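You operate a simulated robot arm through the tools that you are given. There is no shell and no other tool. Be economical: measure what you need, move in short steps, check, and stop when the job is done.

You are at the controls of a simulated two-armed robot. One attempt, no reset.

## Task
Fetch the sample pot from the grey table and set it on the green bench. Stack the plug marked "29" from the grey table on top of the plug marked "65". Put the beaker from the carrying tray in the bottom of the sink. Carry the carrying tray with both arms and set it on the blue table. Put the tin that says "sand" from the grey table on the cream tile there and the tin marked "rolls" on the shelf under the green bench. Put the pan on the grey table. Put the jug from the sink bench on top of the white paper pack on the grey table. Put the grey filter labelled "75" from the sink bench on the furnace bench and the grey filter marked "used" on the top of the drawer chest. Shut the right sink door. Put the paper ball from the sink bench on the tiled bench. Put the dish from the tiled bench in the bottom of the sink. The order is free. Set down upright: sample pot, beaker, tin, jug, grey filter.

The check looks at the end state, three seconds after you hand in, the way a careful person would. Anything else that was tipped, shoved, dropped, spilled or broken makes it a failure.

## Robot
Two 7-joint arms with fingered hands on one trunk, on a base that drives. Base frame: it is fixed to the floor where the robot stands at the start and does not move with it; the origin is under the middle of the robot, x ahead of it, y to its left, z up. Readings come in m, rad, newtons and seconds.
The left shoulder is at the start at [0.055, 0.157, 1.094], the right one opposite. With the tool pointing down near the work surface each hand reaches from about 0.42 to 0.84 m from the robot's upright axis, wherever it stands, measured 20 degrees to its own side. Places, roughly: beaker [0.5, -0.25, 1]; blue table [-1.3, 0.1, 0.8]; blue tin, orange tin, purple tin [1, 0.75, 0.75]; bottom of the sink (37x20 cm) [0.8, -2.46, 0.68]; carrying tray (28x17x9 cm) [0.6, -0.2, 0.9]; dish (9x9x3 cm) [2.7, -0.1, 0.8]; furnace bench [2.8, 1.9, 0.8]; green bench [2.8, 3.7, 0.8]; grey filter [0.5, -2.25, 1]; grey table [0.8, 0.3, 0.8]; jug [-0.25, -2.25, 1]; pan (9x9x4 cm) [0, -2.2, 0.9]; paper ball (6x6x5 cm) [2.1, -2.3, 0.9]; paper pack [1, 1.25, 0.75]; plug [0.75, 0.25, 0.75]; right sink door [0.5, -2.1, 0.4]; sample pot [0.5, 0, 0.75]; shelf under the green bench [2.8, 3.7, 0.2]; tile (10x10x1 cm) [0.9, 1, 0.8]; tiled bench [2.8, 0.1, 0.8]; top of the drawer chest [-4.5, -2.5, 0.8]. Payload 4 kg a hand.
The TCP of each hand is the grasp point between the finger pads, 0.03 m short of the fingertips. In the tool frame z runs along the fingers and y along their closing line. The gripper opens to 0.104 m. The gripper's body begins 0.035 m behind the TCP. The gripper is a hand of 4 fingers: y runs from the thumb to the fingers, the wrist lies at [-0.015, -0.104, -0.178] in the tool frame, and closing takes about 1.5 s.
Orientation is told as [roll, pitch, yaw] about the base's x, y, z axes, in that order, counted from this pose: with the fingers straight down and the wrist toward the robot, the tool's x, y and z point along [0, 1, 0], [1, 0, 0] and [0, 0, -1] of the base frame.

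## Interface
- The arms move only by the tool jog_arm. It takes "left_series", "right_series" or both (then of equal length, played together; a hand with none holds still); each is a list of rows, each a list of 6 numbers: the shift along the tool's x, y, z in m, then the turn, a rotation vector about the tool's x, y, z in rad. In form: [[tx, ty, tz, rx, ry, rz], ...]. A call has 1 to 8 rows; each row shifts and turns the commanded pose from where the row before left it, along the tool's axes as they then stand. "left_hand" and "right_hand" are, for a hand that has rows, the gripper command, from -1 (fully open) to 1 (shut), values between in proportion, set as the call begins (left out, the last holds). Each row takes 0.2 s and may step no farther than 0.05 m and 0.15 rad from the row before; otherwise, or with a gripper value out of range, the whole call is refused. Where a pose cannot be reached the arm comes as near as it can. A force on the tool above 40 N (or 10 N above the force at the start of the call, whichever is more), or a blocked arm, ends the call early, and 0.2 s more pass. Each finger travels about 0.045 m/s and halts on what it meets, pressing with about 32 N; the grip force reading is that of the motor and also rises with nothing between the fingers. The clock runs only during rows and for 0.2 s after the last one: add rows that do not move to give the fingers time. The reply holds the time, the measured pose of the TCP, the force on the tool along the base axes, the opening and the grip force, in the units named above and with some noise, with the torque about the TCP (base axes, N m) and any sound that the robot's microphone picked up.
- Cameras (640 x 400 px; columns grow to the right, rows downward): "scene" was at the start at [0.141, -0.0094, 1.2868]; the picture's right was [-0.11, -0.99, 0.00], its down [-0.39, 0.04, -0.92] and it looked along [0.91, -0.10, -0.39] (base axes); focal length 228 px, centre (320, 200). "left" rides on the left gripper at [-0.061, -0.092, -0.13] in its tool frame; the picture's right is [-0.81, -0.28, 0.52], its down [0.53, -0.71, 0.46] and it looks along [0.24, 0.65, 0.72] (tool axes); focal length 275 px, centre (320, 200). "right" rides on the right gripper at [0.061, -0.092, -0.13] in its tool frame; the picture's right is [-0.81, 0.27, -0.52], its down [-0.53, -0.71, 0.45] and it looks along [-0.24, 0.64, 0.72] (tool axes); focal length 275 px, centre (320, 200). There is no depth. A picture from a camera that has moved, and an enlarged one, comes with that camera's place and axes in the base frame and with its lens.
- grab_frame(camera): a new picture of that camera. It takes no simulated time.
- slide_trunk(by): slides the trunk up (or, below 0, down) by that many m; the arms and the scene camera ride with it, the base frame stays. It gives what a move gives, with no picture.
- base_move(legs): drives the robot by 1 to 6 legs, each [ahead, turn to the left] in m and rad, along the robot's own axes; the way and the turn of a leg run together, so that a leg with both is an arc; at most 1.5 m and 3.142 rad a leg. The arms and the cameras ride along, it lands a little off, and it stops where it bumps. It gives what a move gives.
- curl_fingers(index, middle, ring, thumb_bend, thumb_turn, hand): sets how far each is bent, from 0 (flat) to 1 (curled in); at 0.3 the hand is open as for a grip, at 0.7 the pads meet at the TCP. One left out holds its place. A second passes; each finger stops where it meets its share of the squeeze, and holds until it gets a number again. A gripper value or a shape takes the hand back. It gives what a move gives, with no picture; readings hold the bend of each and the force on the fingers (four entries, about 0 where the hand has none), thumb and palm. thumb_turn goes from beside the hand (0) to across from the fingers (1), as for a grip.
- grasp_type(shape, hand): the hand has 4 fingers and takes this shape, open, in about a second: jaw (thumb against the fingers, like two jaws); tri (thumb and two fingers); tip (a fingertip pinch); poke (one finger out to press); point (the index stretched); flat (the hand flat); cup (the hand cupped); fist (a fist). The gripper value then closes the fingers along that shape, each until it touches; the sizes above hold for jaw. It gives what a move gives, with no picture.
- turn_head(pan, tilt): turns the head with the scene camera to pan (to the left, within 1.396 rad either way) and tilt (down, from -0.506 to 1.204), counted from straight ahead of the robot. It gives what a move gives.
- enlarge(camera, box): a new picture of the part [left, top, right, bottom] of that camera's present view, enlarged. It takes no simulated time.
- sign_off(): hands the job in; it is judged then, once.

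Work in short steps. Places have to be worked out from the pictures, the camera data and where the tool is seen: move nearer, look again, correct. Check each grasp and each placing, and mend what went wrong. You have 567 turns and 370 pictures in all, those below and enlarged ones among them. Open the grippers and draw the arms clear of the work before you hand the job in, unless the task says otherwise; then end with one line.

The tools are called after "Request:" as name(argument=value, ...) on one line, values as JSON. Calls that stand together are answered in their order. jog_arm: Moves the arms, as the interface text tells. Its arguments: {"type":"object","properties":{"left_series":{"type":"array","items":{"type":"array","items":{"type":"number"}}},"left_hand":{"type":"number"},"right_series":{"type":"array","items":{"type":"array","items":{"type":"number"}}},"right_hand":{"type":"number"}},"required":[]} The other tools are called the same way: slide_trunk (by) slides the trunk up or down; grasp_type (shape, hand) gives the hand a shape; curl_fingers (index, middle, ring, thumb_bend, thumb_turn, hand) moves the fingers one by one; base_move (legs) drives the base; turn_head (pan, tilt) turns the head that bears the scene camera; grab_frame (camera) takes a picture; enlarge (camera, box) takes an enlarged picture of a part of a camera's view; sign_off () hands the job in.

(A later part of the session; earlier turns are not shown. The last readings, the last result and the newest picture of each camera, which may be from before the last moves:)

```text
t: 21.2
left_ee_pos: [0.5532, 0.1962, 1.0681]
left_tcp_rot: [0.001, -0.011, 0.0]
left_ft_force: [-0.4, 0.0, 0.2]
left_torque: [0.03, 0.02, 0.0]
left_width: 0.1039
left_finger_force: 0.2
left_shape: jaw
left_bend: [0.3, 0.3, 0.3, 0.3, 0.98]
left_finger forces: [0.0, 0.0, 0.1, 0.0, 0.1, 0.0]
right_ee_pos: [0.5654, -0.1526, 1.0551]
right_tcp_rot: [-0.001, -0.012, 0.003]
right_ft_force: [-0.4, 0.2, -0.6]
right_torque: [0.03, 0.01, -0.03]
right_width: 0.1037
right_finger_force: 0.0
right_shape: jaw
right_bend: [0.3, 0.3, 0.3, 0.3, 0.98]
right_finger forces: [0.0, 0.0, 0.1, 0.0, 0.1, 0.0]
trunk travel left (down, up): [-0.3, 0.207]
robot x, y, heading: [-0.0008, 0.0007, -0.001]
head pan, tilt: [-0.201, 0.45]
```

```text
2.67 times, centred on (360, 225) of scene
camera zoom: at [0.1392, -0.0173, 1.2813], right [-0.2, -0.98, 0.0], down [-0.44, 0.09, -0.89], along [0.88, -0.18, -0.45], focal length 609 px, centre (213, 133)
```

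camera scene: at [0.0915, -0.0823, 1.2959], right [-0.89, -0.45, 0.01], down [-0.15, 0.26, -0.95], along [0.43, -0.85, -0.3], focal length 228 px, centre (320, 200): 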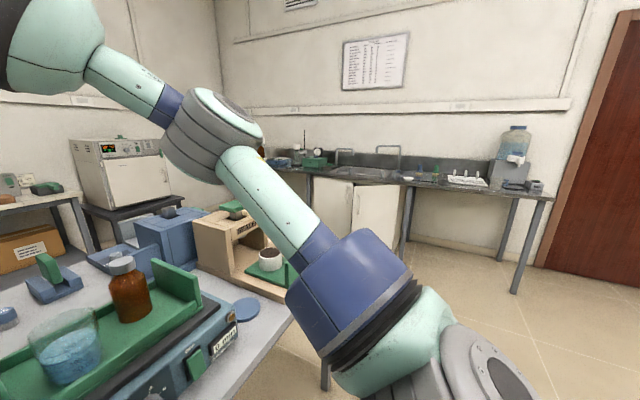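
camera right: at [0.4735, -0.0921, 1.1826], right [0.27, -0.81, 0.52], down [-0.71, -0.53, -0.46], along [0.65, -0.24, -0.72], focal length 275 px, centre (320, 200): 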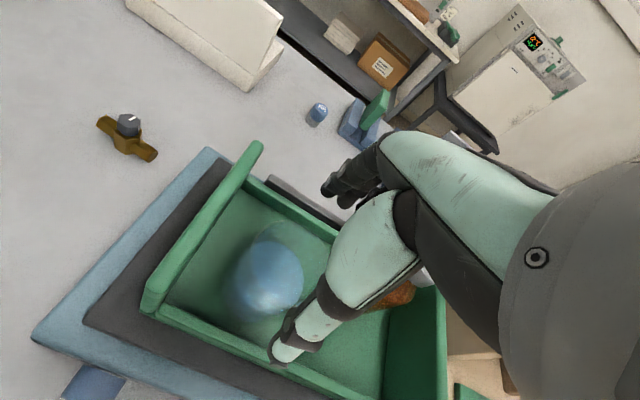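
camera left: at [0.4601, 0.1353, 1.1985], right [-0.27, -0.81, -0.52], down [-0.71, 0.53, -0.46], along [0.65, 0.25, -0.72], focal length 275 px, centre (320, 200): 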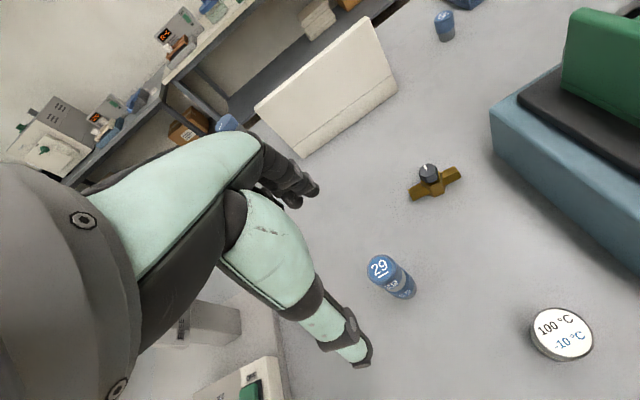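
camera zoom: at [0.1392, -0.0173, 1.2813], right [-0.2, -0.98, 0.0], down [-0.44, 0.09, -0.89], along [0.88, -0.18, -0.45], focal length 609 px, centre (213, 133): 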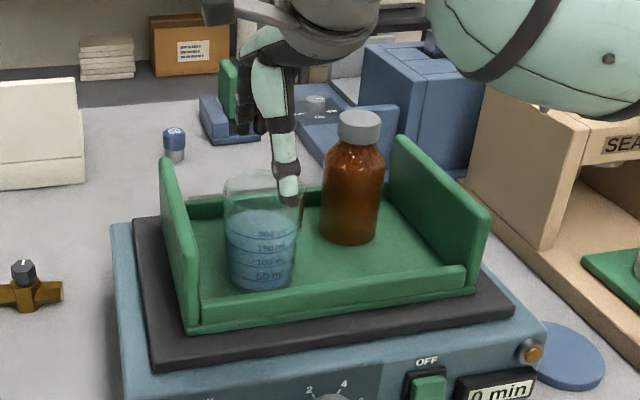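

Beaker axis refines to (0.563, -0.148). I adjust, descend to grip height in small steps.

Request:
jog_arm(right_series=[[0.004, -0.002, 0, 0, 0, 0], [0, 0, 0.03, 0, 0, 0], [0, 0, 0.02, 0, 0, 0], [0, 0, 0.018, 0, 0, 0], [0, 0, 0, 0, 0, 0]])

Request:
grab_frame(camera="right")

Request:
enlarge(camera="scene", box=[240, 150, 480, 300])

```text
t: 22.4
left_ee_pos: [0.5529, 0.1963, 1.0691]
left_tcp_rot: [0.001, -0.013, 0.002]
left_ft_force: [-0.2, 0.1, -0.5]
left_torque: [-0.02, 0.01, 0.01]
left_width: 0.1036
left_finger_force: 0.2
left_shape: jaw
left_bend: [0.3, 0.3, 0.3, 0.3, 0.98]
left_finger forces: [0.0, 0.0, 0.1, 0.0, 0.0, 0.0]
right_ee_pos: [0.5635, -0.1488, 0.9879]
right_tcp_rot: [-0.002, -0.016, 0.001]
right_ft_force: [0.8, -0.5, 2.1]
right_torque: [0.04, -0.08, 0.03]
right_width: 0.1038
right_finger_force: 0.1
right_shape: jaw
right_bend: [0.29, 0.3, 0.3, 0.3, 0.98]
right_finger forces: [2.2, 0.0, 0.0, 0.1, 0.0, 0.0]
trunk travel left (down, up): [-0.3, 0.207]
robot x, y, heading: [-0.0058, -0.0003, -0.006]
head pan, tilt: [-0.201, 0.45]
```

```text
336 pictures are left
camera right: at [0.471, -0.0877, 1.1156], right [0.27, -0.81, 0.52], down [-0.71, -0.53, -0.46], along [0.65, -0.24, -0.72], focal length 275 px, centre (320, 200)
```

right: 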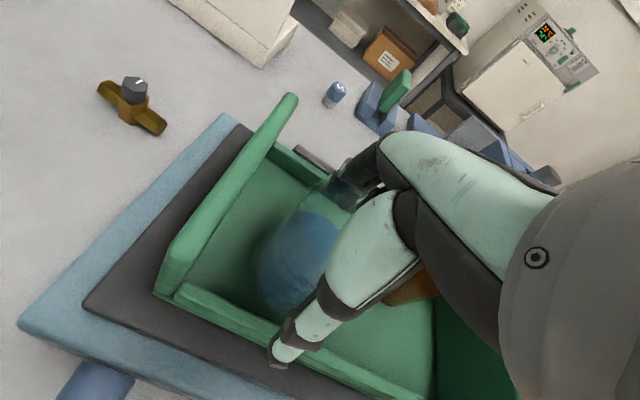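

```text
2.67 times, centred on (360, 225) of scene
camera zoom: at [0.1388, -0.0173, 1.2814], right [-0.2, -0.98, 0.0], down [-0.44, 0.09, -0.89], along [0.88, -0.18, -0.45], focal length 609 px, centre (213, 133)
```

zoom: 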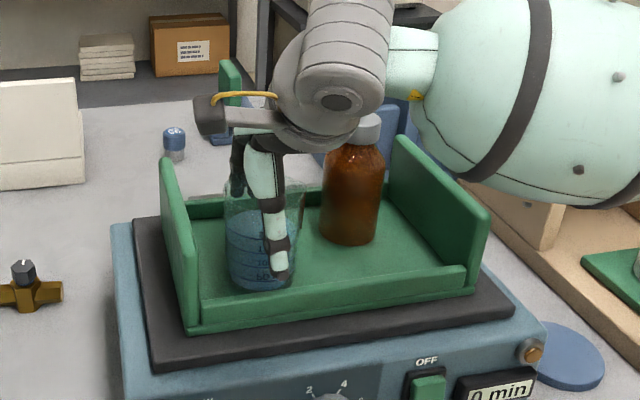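

The index finger lightly touches the beaker's far wall (2 N). I shift the hand 7 mm ahead to centre.

Request:
jog_arm(right_series=[[0, 0.004, 0, 0, 0, 0], [0, 0.003, 0, 0, 0, 0], [0, 0, 0, 0, 0, 0]])

Request:
enlarge(camera="right", box=[220, 140, 420, 300])

```text
t: 23.2
left_ee_pos: [0.5539, 0.1957, 1.0691]
left_tcp_rot: [0.001, -0.012, 0.001]
left_ft_force: [0.0, -0.5, 0.0]
left_torque: [-0.02, -0.01, 0.0]
left_width: 0.1038
left_finger_force: 0.0
left_shape: jaw
left_bend: [0.3, 0.3, 0.3, 0.3, 0.98]
left_finger forces: [0.1, 0.0, 0.0, 0.0, 0.0, 0.0]
right_ee_pos: [0.572, -0.1476, 0.9887]
right_tcp_rot: [0.0, -0.011, 0.002]
right_ft_force: [-0.5, 0.7, -0.6]
right_torque: [0.01, 0.01, 0.03]
right_width: 0.1041
right_finger_force: 0.1
right_shape: jaw
right_bend: [0.3, 0.3, 0.3, 0.3, 0.98]
right_finger forces: [0.1, 0.1, 0.0, 0.0, 0.0, 0.1]
trunk travel left (down, up): [-0.3, 0.207]
robot x, y, heading: [-0.002, -0.0015, 0.001]
head pan, tilt: [-0.201, 0.45]
```

```text
2.50 times, centred on (320, 220) of right
camera zoom: at [0.4792, -0.0872, 1.1153], right [0.27, -0.81, 0.52], down [-0.71, -0.53, -0.46], along [0.65, -0.24, -0.72], focal length 688 px, centre (320, 150)
```

zoom: 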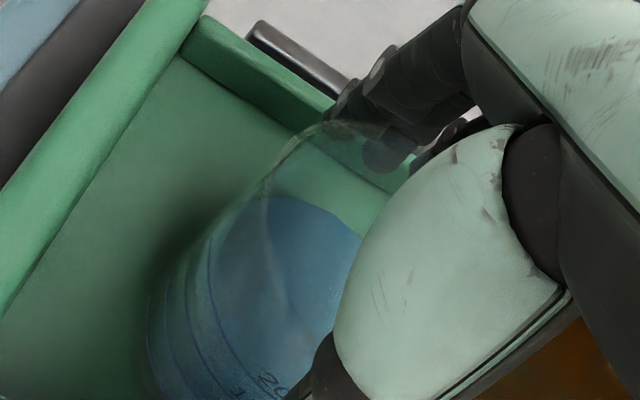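

Contact cleared and the beaker sits between thumb and fingers. I close the hand partway.

Request:
jog_arm(right_series=[[0, 0, 0, 0, 0, 0], [0, 0, 0, 0, 0, 0], [0, 0, 0, 0, 0, 0], [0, 0, 0, 0, 0, 0], [0, 0, 0, 0, 0, 0], [0, 0, 0, 0, 0, 0]], right_hand=0.2)

Request:
enlarge(camera="scene", box=[240, 150, 480, 300])

```text
t: 24.6
left_ee_pos: [0.5526, 0.1963, 1.0685]
left_tcp_rot: [0.002, -0.012, 0.002]
left_ft_force: [0.4, -0.4, 0.5]
left_torque: [0.02, -0.02, 0.0]
left_width: 0.1037
left_finger_force: 0.1
left_shape: jaw
left_bend: [0.3, 0.3, 0.3, 0.3, 0.98]
left_finger forces: [0.0, 0.0, 0.1, 0.1, 0.0, 0.1]
right_ee_pos: [0.5725, -0.1475, 0.9871]
right_tcp_rot: [-0.001, -0.012, 0.0]
right_ft_force: [-0.2, 0.5, -0.6]
right_torque: [0.01, 0.06, -0.01]
right_width: 0.0585
right_finger_force: 32.3
right_shape: jaw
right_bend: [0.74, 0.41, 0.44, 0.67, 1.0]
right_finger forces: [16.5, 9.2, 3.0, 0.0, 28.9, 0.1]
trunk travel left (down, up): [-0.3, 0.207]
robot x, y, heading: [-0.0016, 0.0006, 0.003]
head pan, tilt: [-0.201, 0.45]
```

```text
2.67 times, centred on (360, 225) of scene
camera zoom: at [0.139, -0.0175, 1.2813], right [-0.2, -0.98, 0.0], down [-0.44, 0.09, -0.89], along [0.88, -0.18, -0.45], focal length 609 px, centre (213, 133)
```

zoom: 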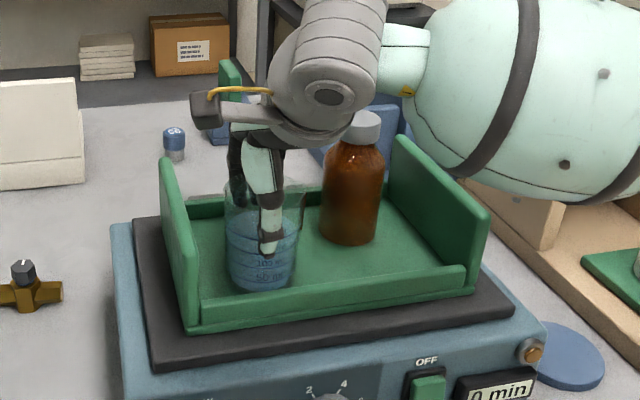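

Gripped. I lift slowly and check.

Request:
jog_arm(right_series=[[0, 0, -0.01, 0, 0, 0], [0, 0, -0.02, 0, 0, 0], [0, 0, -0.03, 0, 0, 0], [0, 0, -0.03, 0, 0, 0], [0, 0, -0.03, 0, 0, 0], [0, 0, 0, 0, 0, 0]])

Request:
enlarge(camera="scene", box=[240, 100, 480, 250])

Request:
grab_frame(camera="right")

```text
t: 26.0
left_ee_pos: [0.5549, 0.1965, 1.0695]
left_tcp_rot: [0.003, -0.013, 0.001]
left_ft_force: [0.1, -0.9, -1.2]
left_torque: [0.01, 0.01, 0.01]
left_width: 0.1035
left_finger_force: 0.1
left_shape: jaw
left_bend: [0.3, 0.3, 0.3, 0.3, 0.98]
left_finger forces: [0.0, 0.1, 0.1, 0.1, 0.0, 0.0]
right_ee_pos: [0.5713, -0.1487, 1.1082]
right_tcp_rot: [-0.002, -0.013, 0.001]
right_ft_force: [-1.3, 0.1, -3.0]
right_torque: [0.03, 0.04, -0.05]
right_width: 0.0586
right_finger_force: 32.0
right_shape: jaw
right_bend: [0.74, 0.41, 0.44, 0.67, 1.0]
right_finger forces: [16.5, 9.2, 2.9, 0.0, 28.5, 0.1]
trunk travel left (down, up): [-0.3, 0.207]
robot x, y, heading: [-0.0009, -0.0007, 0.001]
head pan, tilt: [-0.201, 0.45]
```

```text
2.67 times, centred on (360, 175) of scene
camera zoom: at [0.1394, -0.0178, 1.2812], right [-0.2, -0.98, 0.0], down [-0.44, 0.09, -0.89], along [0.88, -0.18, -0.45], focal length 609 px, centre (213, 267)
```

zoom: 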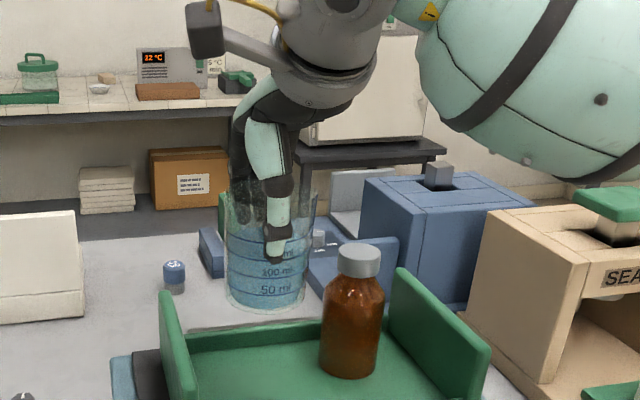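

```text
331 pictures are left
camera right: at [0.479, -0.087, 1.2358], right [0.27, -0.81, 0.52], down [-0.71, -0.53, -0.46], along [0.65, -0.24, -0.72], focal length 275 px, centre (320, 200)
```

right: 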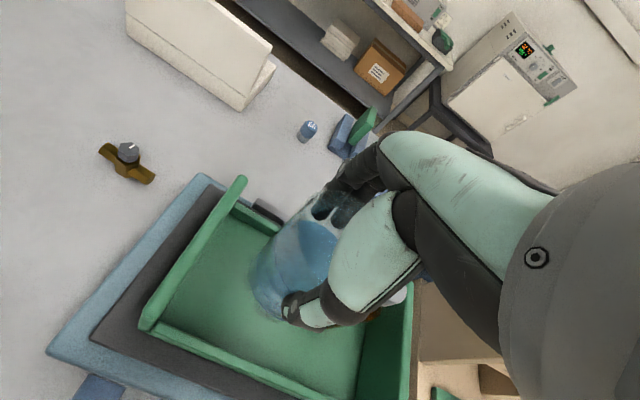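

Beaker held upright with liquid in. I back away from the table, then turn right toward the sink bench.

Request:
base_move(legs=[[-0.45, 0], [0, -1.57]])

Request:
turn_head(pan=0, tilt=0.35)

Request:
grab_frame(camera="scene")

Request:
turn_head(pan=0.7, tilt=0.35)

Request:
grab_frame(camera="scene")

```text
t: 33.3
left_ee_pos: [-0.2399, -0.5504, 1.0685]
left_tcp_rot: [0.001, -0.012, -1.54]
left_ft_force: [0.2, 0.6, -0.1]
left_torque: [0.02, 0.02, 0.0]
left_width: 0.1036
left_finger_force: 0.0
left_shape: jaw
left_bend: [0.3, 0.3, 0.3, 0.3, 0.98]
left_finger forces: [0.1, 0.0, 0.0, 0.1, 0.1, 0.0]
right_ee_pos: [-0.5835, -0.5784, 1.1087]
right_tcp_rot: [-0.001, -0.012, -1.539]
right_ft_force: [0.7, 0.0, -1.8]
right_torque: [-0.03, 0.0, 0.0]
right_width: 0.0583
right_finger_force: 32.4
right_shape: jaw
right_bend: [0.74, 0.41, 0.44, 0.67, 1.0]
right_finger forces: [16.5, 8.9, 2.9, 0.0, 28.1, 0.1]
trunk travel left (down, up): [-0.3, 0.207]
robot x, y, heading: [-0.4342, -0.0056, -1.541]
head pan, tilt: [-0.201, 0.45]
```

```text
t: 34.0
left_ee_pos: [-0.2435, -0.5393, 1.0768]
left_tcp_rot: [-0.007, -0.036, -1.547]
left_ft_force: [-1.5, -0.2, -0.8]
left_torque: [0.04, 0.03, -0.02]
left_width: 0.1037
left_finger_force: 0.0
left_shape: jaw
left_bend: [0.3, 0.3, 0.3, 0.3, 0.98]
left_finger forces: [0.0, 0.1, 0.1, 0.0, 0.1, 0.0]
right_ee_pos: [-0.5845, -0.5646, 1.1158]
right_tcp_rot: [-0.001, -0.023, -1.541]
right_ft_force: [0.5, 0.6, -1.5]
right_torque: [0.01, -0.04, -0.02]
right_width: 0.058
right_finger_force: 31.9
right_shape: jaw
right_bend: [0.74, 0.41, 0.44, 0.67, 0.99]
right_finger forces: [18.1, 10.2, 3.1, 0.1, 30.8, 0.1]
trunk travel left (down, up): [-0.3, 0.207]
robot x, y, heading: [-0.4384, -0.0021, -1.538]
head pan, tilt: [0.0, 0.351]
```

```text
330 pictures are left
camera scene: at [-0.4337, -0.1416, 1.2905], right [-1.0, -0.03, 0.0], down [-0.01, 0.36, -0.93], along [0.03, -0.93, -0.36], focal length 228 px, centre (320, 200)
```

scene: 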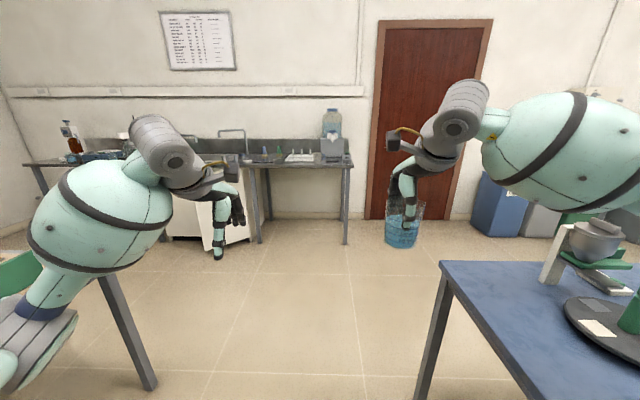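

```text
t: 35.1
left_ee_pos: [-0.2427, -0.5387, 1.0775]
left_tcp_rot: [-0.009, -0.033, -1.547]
left_ft_force: [-0.1, -0.5, 0.1]
left_torque: [0.05, 0.01, -0.01]
left_width: 0.1038
left_finger_force: 0.1
left_shape: jaw
left_bend: [0.3, 0.3, 0.3, 0.3, 0.98]
left_finger forces: [0.0, 0.0, 0.0, 0.1, 0.0, 0.1]
right_ee_pos: [-0.5841, -0.5653, 1.1157]
right_tcp_rot: [-0.003, -0.025, -1.541]
right_ft_force: [-0.6, 0.6, -2.4]
right_torque: [0.0, -0.02, -0.02]
right_width: 0.058
right_finger_force: 32.3
right_shape: jaw
right_bend: [0.74, 0.41, 0.44, 0.67, 0.99]
right_finger forces: [18.1, 10.3, 3.1, 0.1, 30.9, 0.0]
trunk travel left (down, up): [-0.3, 0.207]
robot x, y, heading: [-0.4372, -0.0028, -1.54]
head pan, tilt: [0.7, 0.351]
```

```text
329 pictures are left
camera scene: at [-0.3729, -0.1184, 1.2908], right [-0.75, -0.67, -0.01], down [-0.23, 0.27, -0.94], along [0.63, -0.7, -0.35], focal length 228 px, centre (320, 200)
```

scene: 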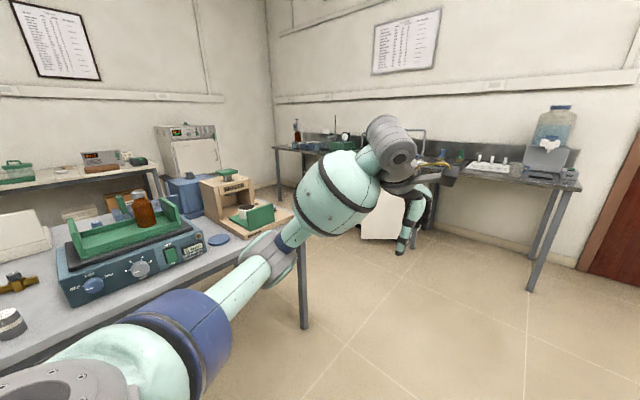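

The way is clear: I drive down past the table's right end, then across to stand before the sink, stopping short at y≈-1.4.

Request:
base_move(legs=[[1.2, 0], [0, 1.37], [1.22, 0], [0, -1.4]])

Request:
turn_head(pan=0, tilt=0.45)

Request:
grab_frame(camera="scene")

```text
t: 55.8
left_ee_pos: [1.0433, -1.9272, 1.0755]
left_tcp_rot: [0.002, -0.024, -1.529]
left_ft_force: [0.4, -0.6, 0.4]
left_torque: [-0.02, -0.01, -0.01]
left_width: 0.1039
left_finger_force: 0.0
left_shape: jaw
left_bend: [0.3, 0.3, 0.3, 0.3, 0.98]
left_finger forces: [0.1, 0.1, 0.1, 0.0, 0.0, 0.0]
right_ee_pos: [0.6997, -1.9589, 1.1147]
right_tcp_rot: [-0.001, -0.026, -1.529]
right_ft_force: [-0.2, -0.6, -2.0]
right_torque: [-0.02, 0.02, -0.02]
right_width: 0.0576
right_finger_force: 32.2
right_shape: jaw
right_bend: [0.74, 0.41, 0.44, 0.67, 0.99]
right_finger forces: [16.7, 8.9, 2.9, 0.0, 27.8, 0.0]
trunk travel left (down, up): [-0.3, 0.207]
robot x, y, heading: [0.8525, -1.3973, -1.533]
head pan, tilt: [0.7, 0.351]
```

```text
t: 56.8
left_ee_pos: [1.0391, -1.9173, 1.0833]
left_tcp_rot: [-0.009, -0.048, -1.535]
left_ft_force: [-0.4, -0.6, -0.2]
left_torque: [0.0, 0.0, 0.02]
left_width: 0.104
left_finger_force: 0.0
left_shape: jaw
left_bend: [0.3, 0.3, 0.3, 0.3, 0.98]
left_finger forces: [0.0, 0.1, 0.0, 0.0, 0.0, 0.0]
right_ee_pos: [0.6981, -1.9462, 1.1212]
right_tcp_rot: [-0.003, -0.038, -1.53]
right_ft_force: [0.4, 0.1, -1.6]
right_torque: [0.0, 0.01, 0.01]
right_width: 0.0574
right_finger_force: 32.2
right_shape: jaw
right_bend: [0.74, 0.41, 0.44, 0.68, 0.99]
right_finger forces: [18.1, 10.0, 3.3, 0.0, 30.6, 0.1]
trunk travel left (down, up): [-0.3, 0.207]
robot x, y, heading: [0.8539, -1.3936, -1.53]
head pan, tilt: [0.0, 0.45]
```

```text
328 pictures are left
camera scene: at [0.86, -1.534, 1.2812], right [-1.0, -0.04, 0.0], down [-0.02, 0.45, -0.89], along [0.04, -0.89, -0.45], focal length 228 px, centre (320, 200)
```

scene: 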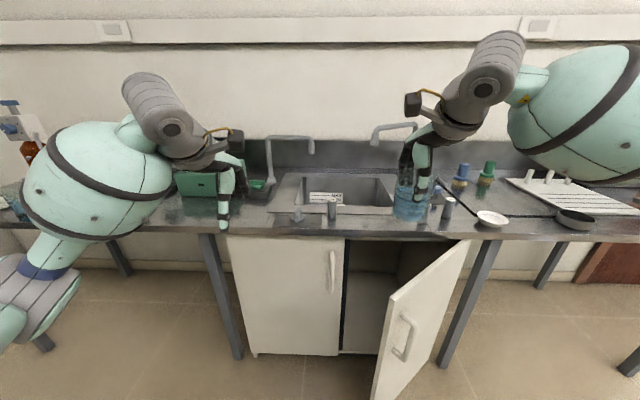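

I see the sink, the open right door, bottles and a pan. I enlarge the bench parts.

Request:
enlarge(camera="scene", box=[260, 130, 480, 260])

Request:
enlarge(camera="scene", box=[440, 140, 640, 260])

```text
2.91 times, centred on (370, 195) of scene
camera zoom: at [0.86, -1.534, 1.2812], right [-1.0, -0.04, 0.0], down [-0.02, 0.45, -0.89], along [0.04, -0.89, -0.45], focal length 664 px, centre (174, 214)
```

zoom: 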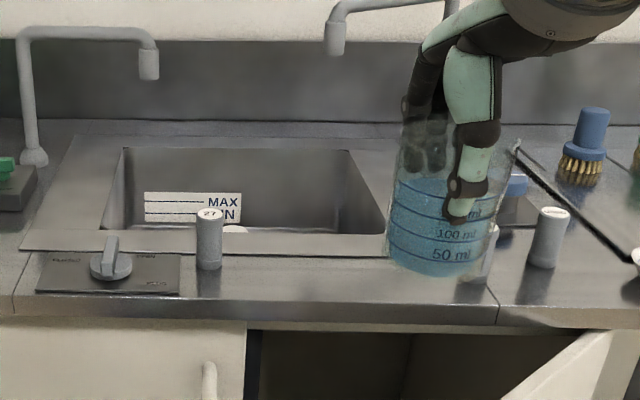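

```text
3.20 times, centred on (540, 200) of scene
camera zoom: at [0.86, -1.534, 1.2812], right [-1.0, -0.04, 0.0], down [-0.02, 0.45, -0.89], along [0.04, -0.89, -0.45], focal length 731 px, centre (-384, 200)
```

zoom: 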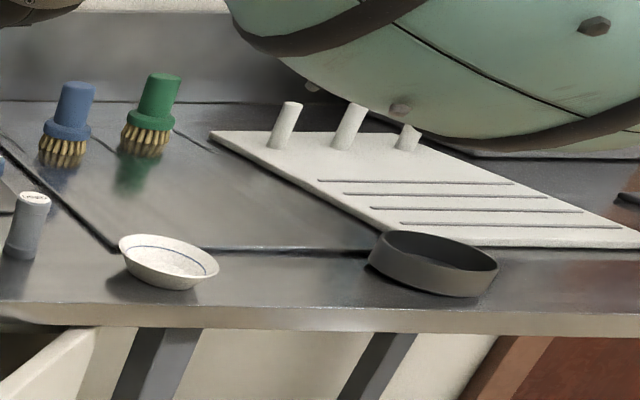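

Filters stand on the bench front; sink spans about x 0.62–0.98, y -2.36…-2.56, faucets at its back. I drive 0.28 m nearer and aim the right hand over the sink.

Request:
base_move(legs=[[0.28, -0.03]])

Request:
turn_head(pan=0, tilt=0.6)

Request:
grab_frame(camera="scene")

Request:
grab_frame(camera="right")

Request:
grab_frame(camera="left")

```text
t: 58.9
left_ee_pos: [1.0297, -2.2022, 1.0828]
left_tcp_rot: [-0.008, -0.047, -1.567]
left_ft_force: [-0.7, 0.3, 0.9]
left_torque: [-0.01, -0.01, -0.01]
left_width: 0.1042
left_finger_force: 0.1
left_shape: jaw
left_bend: [0.3, 0.3, 0.3, 0.3, 0.98]
left_finger forces: [0.0, 0.0, 0.0, 0.0, 0.0, 0.1]
right_ee_pos: [0.6886, -2.2222, 1.1215]
right_tcp_rot: [0.0, -0.037, -1.562]
right_ft_force: [0.2, -0.2, -2.3]
right_torque: [0.04, 0.0, 0.01]
right_width: 0.0572
right_finger_force: 31.6
right_shape: jaw
right_bend: [0.74, 0.41, 0.44, 0.68, 0.99]
right_finger forces: [18.1, 9.9, 3.4, 0.0, 30.5, 0.1]
trunk travel left (down, up): [-0.3, 0.207]
robot x, y, heading: [0.8617, -1.6736, -1.562]
head pan, tilt: [0.0, 0.45]
```

```text
t: 59.6
left_ee_pos: [1.0262, -2.1907, 1.0917]
left_tcp_rot: [-0.022, -0.076, -1.581]
left_ft_force: [-0.3, 0.0, -0.2]
left_torque: [-0.03, 0.01, 0.01]
left_width: 0.104
left_finger_force: 0.1
left_shape: jaw
left_bend: [0.3, 0.3, 0.3, 0.3, 0.98]
left_finger forces: [0.1, 0.0, 0.0, 0.0, 0.0, 0.1]
right_ee_pos: [0.6882, -2.2074, 1.1269]
right_tcp_rot: [-0.003, -0.048, -1.562]
right_ft_force: [-0.2, 0.5, -2.1]
right_torque: [0.0, 0.01, 0.0]
right_width: 0.0574
right_finger_force: 32.0
right_shape: jaw
right_bend: [0.74, 0.41, 0.44, 0.68, 0.99]
right_finger forces: [18.0, 9.9, 3.6, 0.1, 30.6, 0.0]
trunk travel left (down, up): [-0.3, 0.207]
robot x, y, heading: [0.8607, -1.6733, -1.563]
head pan, tilt: [0.0, 0.6]
```

```text
325 pictures are left
camera scene: at [0.8627, -1.809, 1.2677], right [-1.0, -0.01, 0.0], down [0.0, 0.58, -0.82], along [0.01, -0.82, -0.58], focal length 228 px, centre (320, 200)
```

scene: 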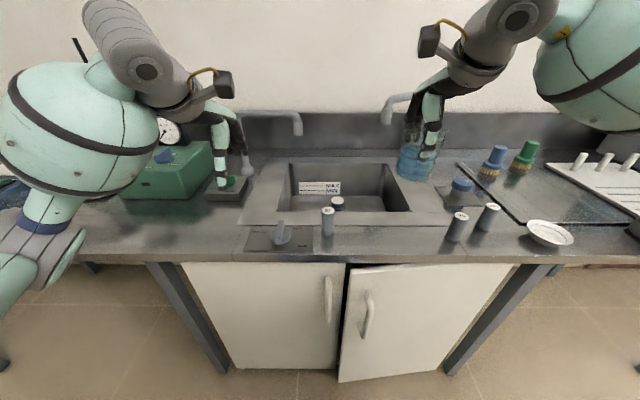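

```text
324 pictures are left
camera right: at [0.7488, -2.1091, 1.2518], right [-0.81, -0.26, 0.53], down [-0.54, 0.69, -0.49], along [-0.24, -0.68, -0.69], focal length 275 px, centre (320, 200)
```

right: 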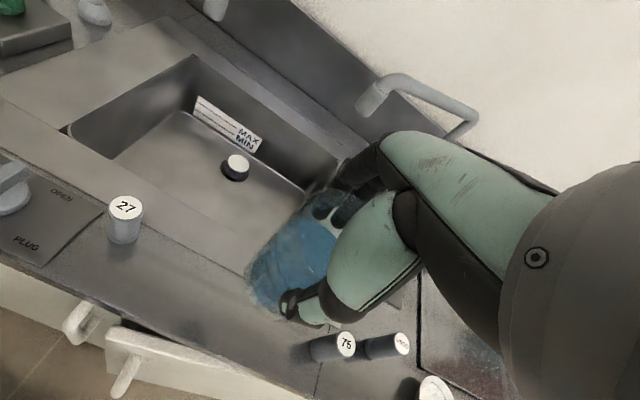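

```text
323 pictures are left
camera left: at [0.969, -2.0891, 1.2164], right [-0.82, 0.24, -0.52], down [0.53, 0.67, -0.52], along [0.22, -0.7, -0.68], focal length 275 px, centre (320, 200)
```

left: 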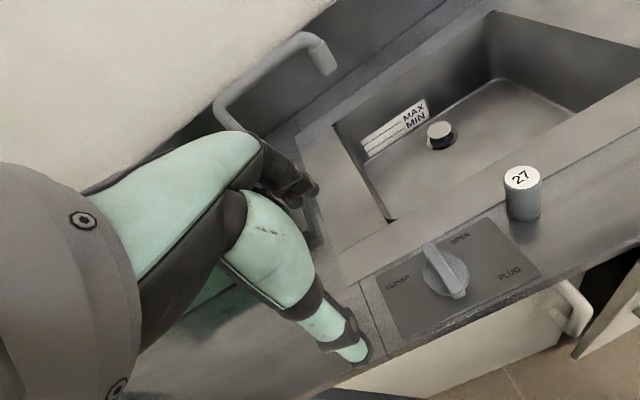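

Filters "27", "75" and a third ("used") are identified. I move the beaker between the two spouts to over the sink at (0.81, -2.46), also straightening the hand's slight pitch.

Request:
jog_arm(right_series=[[0.04, 0, 0, 0.016, 0, 0], [0.04, 0.02, 0, 0.016, 0, 0], [0.04, 0.02, 0, 0.016, 0, 0], [0, 0.045, 0, 0, 0, 0], [0, 0.045, 0, 0, 0, 0], [0, 0.045, 0, 0, 0, 0], [0, 0.045, 0, 0, 0, 0], [0, 0.03, 0, 0, 0, 0]])

Request:
grab_frame(camera="scene")

Request:
grab_frame(camera="right")

```text
t: 61.4
left_ee_pos: [1.0219, -2.1912, 1.0917]
left_tcp_rot: [-0.019, -0.076, -1.583]
left_ft_force: [-0.9, -0.5, -0.6]
left_torque: [0.04, 0.01, -0.01]
left_width: 0.1043
left_finger_force: 0.0
left_shape: jaw
left_bend: [0.3, 0.3, 0.3, 0.3, 0.98]
left_finger forces: [0.0, 0.0, 0.1, 0.1, 0.0, 0.0]
right_ee_pos: [0.7976, -2.4439, 1.1258]
right_tcp_rot: [0.001, 0.0, -1.56]
right_ft_force: [-0.6, 0.0, -2.6]
right_torque: [0.04, -0.09, 0.03]
right_width: 0.0571
right_finger_force: 32.0
right_shape: jaw
right_bend: [0.74, 0.41, 0.44, 0.68, 0.99]
right_finger forces: [17.2, 9.7, 3.8, 0.1, 29.7, 0.0]
right hand out of reach, approached as far as the arm can: row 8
trunk travel left (down, up): [-0.3, 0.207]
robot x, y, heading: [0.8575, -1.6745, -1.561]
head pan, tilt: [0.0, 0.6]
```

```text
322 pictures are left
camera scene: at [0.858, -1.8099, 1.2676], right [-1.0, -0.01, 0.0], down [0.0, 0.58, -0.82], along [0.01, -0.82, -0.58], focal length 228 px, centre (320, 200)
```

scene: 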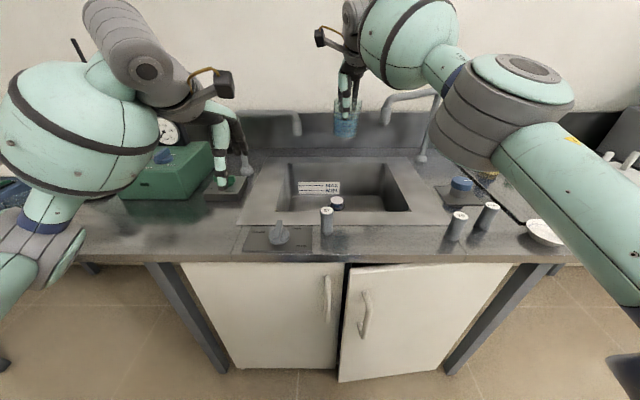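

```text
321 pictures are left
camera right: at [0.858, -2.3524, 1.2541], right [-0.81, -0.28, 0.52], down [-0.54, 0.71, -0.46], along [-0.24, -0.65, -0.72], focal length 275 px, centre (320, 200)
```

right: 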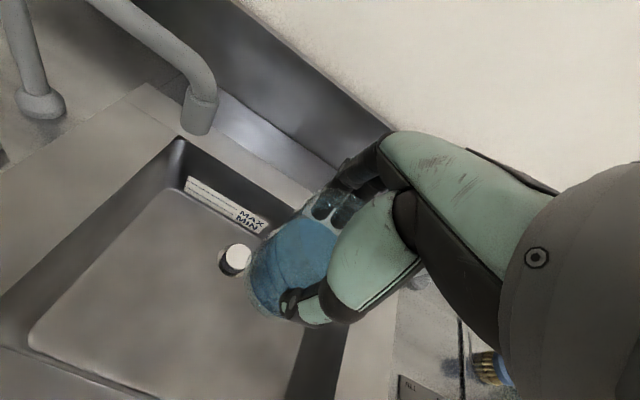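

The hand is at the reach limit at this height; lower down it reaches further. I lower 0.17 m, then push 3 cm ahead.

Request:
jog_arm(right_series=[[0, 0, 0.045, 0, 0, 0], [0, 0, 0.045, 0, 0, 0], [0, 0, 0.045, 0, 0, 0], [0, 0, 0.035, 0, 0, 0], [0.005, 0.015, 0, 0, 0, 0], [0.005, 0.015, 0, 0, 0, 0], [0, 0, 0, 0, 0, 0]])

Request:
grab_frame(camera="scene")

Request:
grab_frame(camera="right")

```text
t: 63.0
left_ee_pos: [1.0248, -2.1903, 1.0918]
left_tcp_rot: [-0.023, -0.076, -1.581]
left_ft_force: [0.3, 0.3, 0.1]
left_torque: [0.0, -0.02, 0.02]
left_width: 0.104
left_finger_force: 0.1
left_shape: jaw
left_bend: [0.3, 0.3, 0.3, 0.3, 0.98]
left_finger forces: [0.0, 0.0, 0.0, 0.0, 0.0, 0.0]
right_ee_pos: [0.8108, -2.4707, 0.9506]
right_tcp_rot: [-0.004, 0.001, -1.563]
right_ft_force: [-0.5, 0.0, -0.6]
right_torque: [0.01, 0.0, 0.01]
right_width: 0.057
right_finger_force: 31.8
right_shape: jaw
right_bend: [0.74, 0.41, 0.44, 0.68, 0.99]
right_finger forces: [16.7, 9.4, 3.5, 0.0, 28.7, 0.1]
trunk travel left (down, up): [-0.3, 0.207]
robot x, y, heading: [0.8609, -1.673, -1.559]
head pan, tilt: [0.0, 0.6]
```

```text
320 pictures are left
camera scene: at [0.8621, -1.8088, 1.2677], right [-1.0, -0.01, 0.0], down [0.0, 0.58, -0.82], along [0.01, -0.82, -0.58], focal length 228 px, centre (320, 200)
```

scene: 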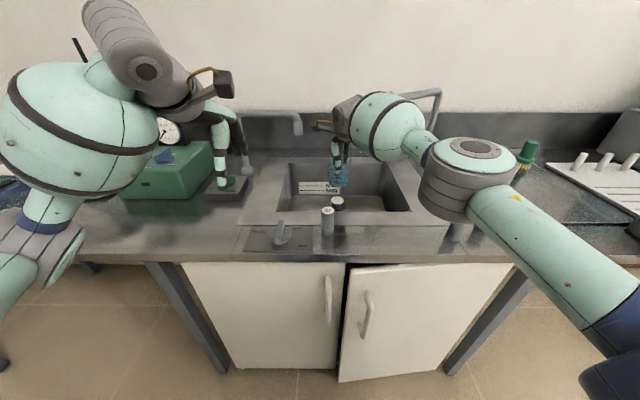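

```text
319 pictures are left
camera right: at [0.8727, -2.3796, 1.0796], right [-0.81, -0.28, 0.52], down [-0.54, 0.71, -0.45], along [-0.24, -0.65, -0.72], focal length 275 px, centre (320, 200)
```

right: 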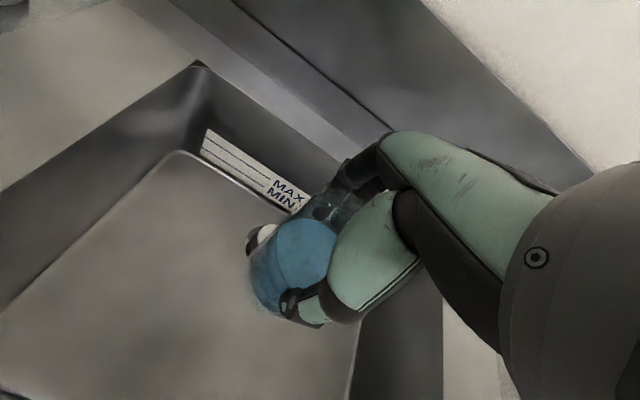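

Geometry check: the elbow sits near (0.68, -2.05, 1.12), clear of the filters, but reach is at its limit. I raise the trunk 0.1 and nudge the base 5 cm ahead (the nearly shut door is just in front).

Request:
slide_trunk(by=0.1)

Request:
base_move(legs=[[0.05, 0]])

Request:
grab_frame(camera="scene")

```text
t: 64.3
left_ee_pos: [1.0248, -2.1914, 1.192]
left_tcp_rot: [-0.024, -0.078, -1.581]
left_ft_force: [0.0, -0.7, -0.2]
left_torque: [0.03, 0.0, -0.09]
left_width: 0.1043
left_finger_force: 0.1
left_shape: jaw
left_bend: [0.3, 0.3, 0.3, 0.3, 0.98]
left_finger forces: [0.0, 0.0, 0.0, 0.0, 0.0, 0.1]
right_ee_pos: [0.812, -2.4712, 1.0511]
right_tcp_rot: [-0.002, 0.002, -1.563]
right_ft_force: [0.5, -0.3, -2.0]
right_torque: [0.01, -0.03, -0.04]
right_width: 0.0569
right_finger_force: 32.2
right_shape: jaw
right_bend: [0.74, 0.41, 0.44, 0.68, 0.99]
right_finger forces: [16.8, 9.4, 3.5, 0.0, 28.7, 0.0]
trunk travel left (down, up): [-0.4, 0.107]
robot x, y, heading: [0.8625, -1.673, -1.561]
head pan, tilt: [0.0, 0.6]
```

```text
t: 65.2
left_ee_pos: [1.0259, -2.2379, 1.1928]
left_tcp_rot: [-0.022, -0.081, -1.581]
left_ft_force: [0.7, -0.1, 0.4]
left_torque: [0.02, 0.01, 0.0]
left_width: 0.1041
left_finger_force: 0.1
left_shape: jaw
left_bend: [0.3, 0.3, 0.3, 0.3, 0.98]
left_finger forces: [0.1, 0.0, 0.0, 0.0, 0.1, 0.0]
right_ee_pos: [0.81, -2.5193, 1.0529]
right_tcp_rot: [-0.003, -0.003, -1.563]
right_ft_force: [-0.6, 0.1, -2.5]
right_torque: [-0.02, -0.02, -0.03]
right_width: 0.0567
right_finger_force: 32.0
right_shape: jaw
right_bend: [0.74, 0.41, 0.44, 0.68, 0.99]
right_finger forces: [16.8, 9.2, 3.6, 0.0, 28.7, 0.0]
trunk travel left (down, up): [-0.4, 0.107]
robot x, y, heading: [0.862, -1.7257, -1.564]
head pan, tilt: [0.0, 0.6]
```

```text
318 pictures are left
camera scene: at [0.8629, -1.8559, 1.3682], right [-1.0, -0.01, 0.0], down [0.0, 0.57, -0.82], along [0.01, -0.82, -0.57], focal length 228 px, centre (320, 200)
```

scene: 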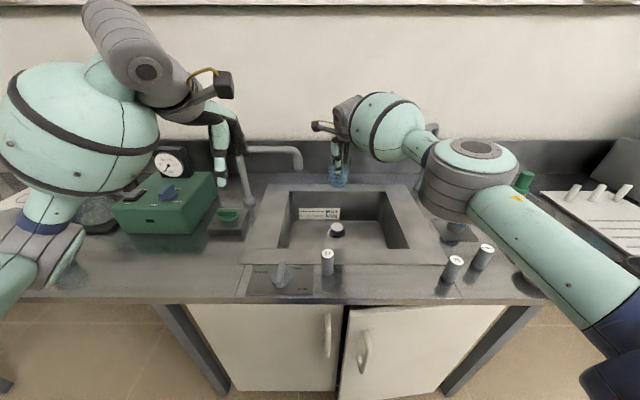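

Base moved freely. I pull the hand back 5 cm and lower toward the sink floor.

Request:
jog_arm(right_series=[[-0.01, -0.03, 0, 0, 0, 0], [-0.01, -0.025, 0, 0, 0, 0], [0, 0, 0.045, 0, 0, 0], [0, 0, 0.045, 0, 0, 0], [0, 0, 0.045, 0, 0, 0], [0, 0, 0.045, 0, 0, 0], [0, 0, 0.04, 0, 0, 0], [0, 0, 0, 0, 0, 0]])

Request:
grab_frame(camera="scene")

Request:
grab_frame(camera="right")

```text
t: 67.0
left_ee_pos: [1.0206, -2.2297, 1.2014]
left_tcp_rot: [-0.045, -0.11, -1.601]
left_ft_force: [0.0, -0.5, -0.2]
left_torque: [-0.01, -0.03, 0.04]
left_width: 0.104
left_finger_force: 0.1
left_shape: jaw
left_bend: [0.3, 0.3, 0.3, 0.3, 0.98]
left_finger forces: [0.0, 0.1, 0.0, 0.0, 0.0, 0.1]
right_ee_pos: [0.7898, -2.4599, 0.8361]
right_tcp_rot: [-0.003, -0.014, -1.563]
right_ft_force: [-0.5, -0.2, -2.5]
right_torque: [-0.01, -0.01, -0.02]
right_width: 0.0567
right_finger_force: 32.3
right_shape: jaw
right_bend: [0.74, 0.41, 0.44, 0.68, 0.99]
right_finger forces: [16.6, 8.8, 3.6, 0.0, 28.0, 0.1]
trunk travel left (down, up): [-0.4, 0.107]
robot x, y, heading: [0.8644, -1.7264, -1.562]
head pan, tilt: [0.0, 0.6]
```

```text
317 pictures are left
camera scene: at [0.8631, -1.8594, 1.3678], right [-1.0, -0.01, 0.0], down [0.0, 0.58, -0.82], along [0.01, -0.82, -0.58], focal length 228 px, centre (320, 200)
```

scene: 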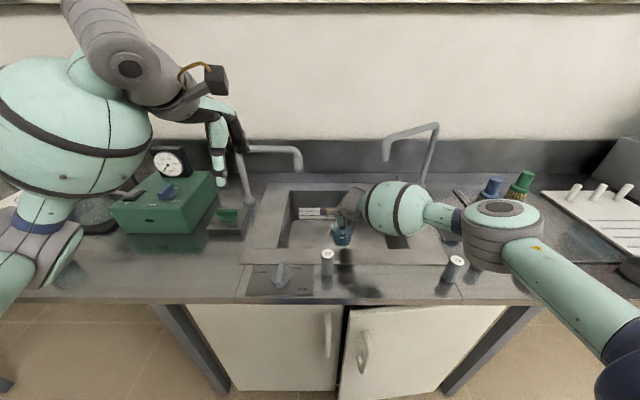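

```text
316 pictures are left
camera right: at [0.8509, -2.3658, 0.9649], right [-0.81, -0.27, 0.52], down [-0.54, 0.7, -0.46], along [-0.24, -0.66, -0.72], focal length 275 px, centre (320, 200)
```

right: 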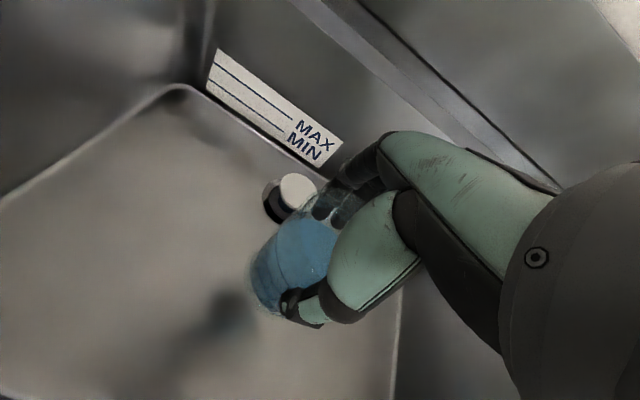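

Clear of drain and walls. I lower in small steps until contact.

Request:
jog_arm(right_series=[[0, 0, 0.03, 0.014, 0, 0], [0, 0, 0.02, 0, 0, 0], [0, 0, 0.01, 0, 0, 0], [0, 0, 0.005, 0, 0, 0], [0, 0, 0, 0, 0, 0]])

Request:
grab_frame(camera="right")

Request:
enlarge(camera="scene", box=[240, 160, 540, 320])

```text
t: 68.2
left_ee_pos: [1.0201, -2.2301, 1.2007]
left_tcp_rot: [-0.043, -0.11, -1.599]
left_ft_force: [0.2, -1.1, -0.2]
left_torque: [0.0, 0.0, 0.01]
left_width: 0.1039
left_finger_force: 0.0
left_shape: jaw
left_bend: [0.3, 0.3, 0.3, 0.3, 0.98]
left_finger forces: [0.1, 0.1, 0.1, 0.0, 0.0, 0.0]
right_ee_pos: [0.7896, -2.4616, 0.7741]
right_tcp_rot: [-0.002, 0.002, -1.563]
right_ft_force: [0.1, 0.2, -2.6]
right_torque: [-0.02, -0.03, 0.01]
right_width: 0.0567
right_finger_force: 32.1
right_shape: jaw
right_bend: [0.74, 0.41, 0.44, 0.68, 0.99]
right_finger forces: [16.5, 8.8, 3.6, 0.0, 28.0, 0.0]
trunk travel left (down, up): [-0.4, 0.107]
robot x, y, heading: [0.8622, -1.7245, -1.564]
head pan, tilt: [0.0, 0.6]
```

```text
315 pictures are left
camera right: at [0.8511, -2.3702, 0.9021], right [-0.81, -0.28, 0.52], down [-0.54, 0.71, -0.45], along [-0.24, -0.64, -0.73], focal length 275 px, centre (320, 200)
```

right: 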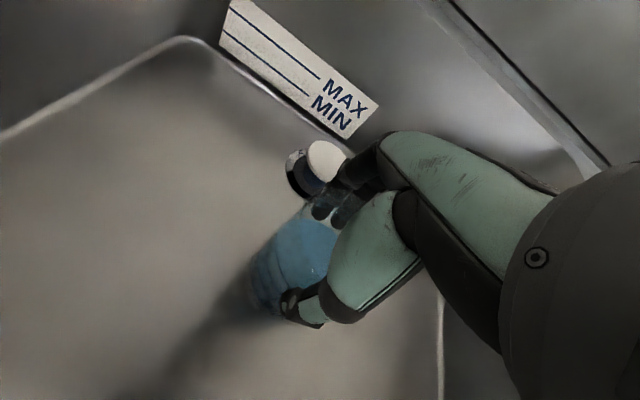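

```text
2.13 times, centred on (390, 240) of scene
camera zoom: at [0.8629, -1.8595, 1.3677], right [-1.0, -0.01, 0.0], down [0.0, 0.58, -0.82], along [0.01, -0.82, -0.58], focal length 487 px, centre (171, 115)
```

zoom: 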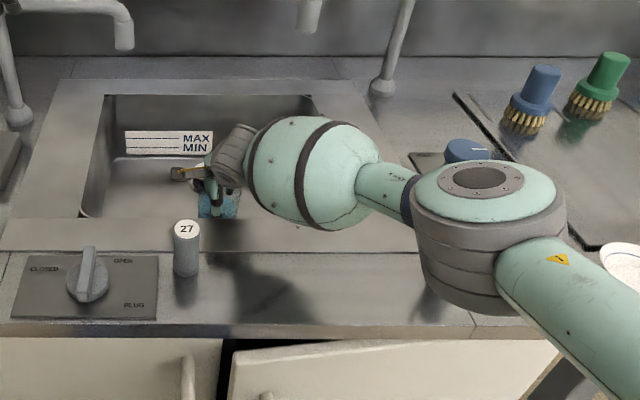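

No contact yet; I continue down in 4 mm steps.

Request:
jog_arm(right_series=[[0, 0, 0.005, 0, 0, 0], [0, 0, 0.005, 0, 0, 0], [0, 0, 0.004, 0, 0, 0], [0, 0, 0.004, 0, 0, 0], [0, 0, 0, 0, 0, 0]])

Request:
grab_frame(camera="right")

```text
t: 69.1
left_ee_pos: [1.0144, -2.2187, 1.2092]
left_tcp_rot: [-0.06, -0.141, -1.614]
left_ft_force: [-0.3, 0.2, 0.1]
left_torque: [0.04, -0.02, 0.02]
left_width: 0.1039
left_finger_force: 0.2
left_shape: jaw
left_bend: [0.3, 0.3, 0.3, 0.3, 0.98]
left_finger forces: [0.0, 0.0, 0.0, 0.1, 0.0, 0.0]
right_ee_pos: [0.7902, -2.4634, 0.7711]
right_tcp_rot: [0.0, -0.018, -1.565]
right_ft_force: [0.0, 0.2, 6.7]
right_torque: [0.27, -0.05, -0.03]
right_width: 0.057
right_finger_force: 31.0
right_shape: jaw
right_bend: [0.74, 0.41, 0.44, 0.68, 0.99]
right_finger forces: [16.6, 8.8, 3.4, 0.0, 29.5, 0.0]
trunk travel left (down, up): [-0.4, 0.107]
robot x, y, heading: [0.8616, -1.7224, -1.56]
head pan, tilt: [0.0, 0.6]
stopped in row 4 (right hand): the force on the tool passed its limit at 42 N (the readings are from after the stop); the commanded pose is now the measured one
```

```text
313 pictures are left
camera right: at [0.8513, -2.3705, 0.8975], right [-0.81, -0.27, 0.52], down [-0.54, 0.7, -0.47], along [-0.24, -0.66, -0.71], focal length 275 px, centre (320, 200)
```

right: 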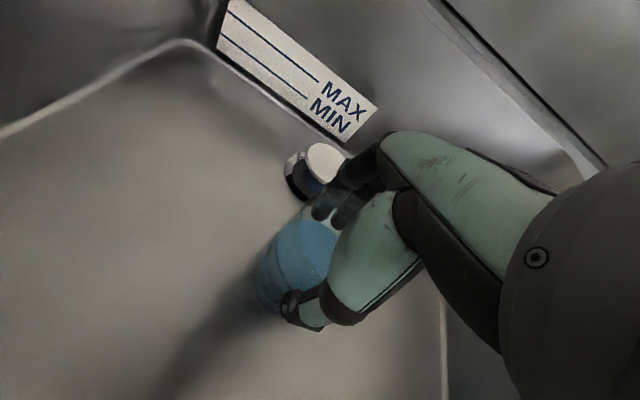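

The beaker stands on the sink floor. I open the hand.

Request:
jog_arm(right_series=[[0, 0, 0, 0, 0, 0], [0, 0, 0, 0, 0, 0], [0, 0, 0, 0, 0, 0], [0, 0, 0, 0, 0, 0], [0, 0, 0, 0, 0, 0], [0, 0, 0, 0, 0, 0], [0, 0, 0, 0, 0, 0]], right_hand=-1)

Request:
grab_frame(camera="right")

```text
t: 70.7
left_ee_pos: [1.0144, -2.218, 1.2081]
left_tcp_rot: [-0.063, -0.142, -1.614]
left_ft_force: [-0.3, -0.2, 0.6]
left_torque: [-0.02, 0.01, 0.04]
left_width: 0.104
left_finger_force: 0.0
left_shape: jaw
left_bend: [0.3, 0.3, 0.3, 0.3, 0.98]
left_finger forces: [0.0, 0.1, 0.1, 0.1, 0.0, 0.0]
right_ee_pos: [0.7917, -2.4618, 0.7706]
right_tcp_rot: [0.001, -0.02, -1.563]
right_ft_force: [-0.3, -0.2, -0.5]
right_torque: [0.0, 0.0, -0.01]
right_width: 0.1036
right_finger_force: 0.0
right_shape: jaw
right_bend: [0.3, 0.3, 0.3, 0.3, 0.98]
right_finger forces: [0.0, 0.0, 0.0, 0.1, 0.0, 0.0]
trunk travel left (down, up): [-0.4, 0.107]
robot x, y, heading: [0.8631, -1.7254, -1.566]
head pan, tilt: [0.0, 0.6]
```

```text
312 pictures are left
camera right: at [0.8521, -2.3692, 0.8978], right [-0.81, -0.27, 0.52], down [-0.54, 0.7, -0.47], along [-0.24, -0.66, -0.71], focal length 275 px, centre (320, 200)
```

right: 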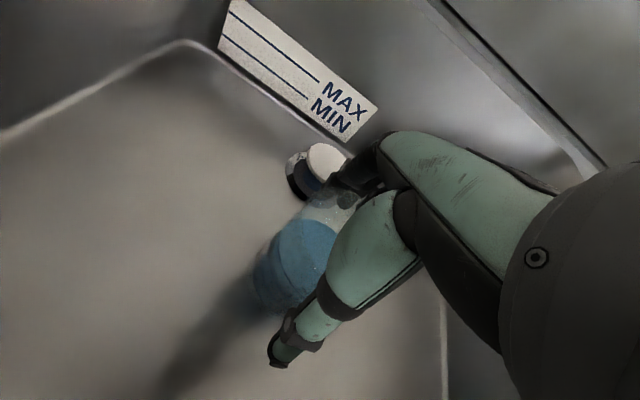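

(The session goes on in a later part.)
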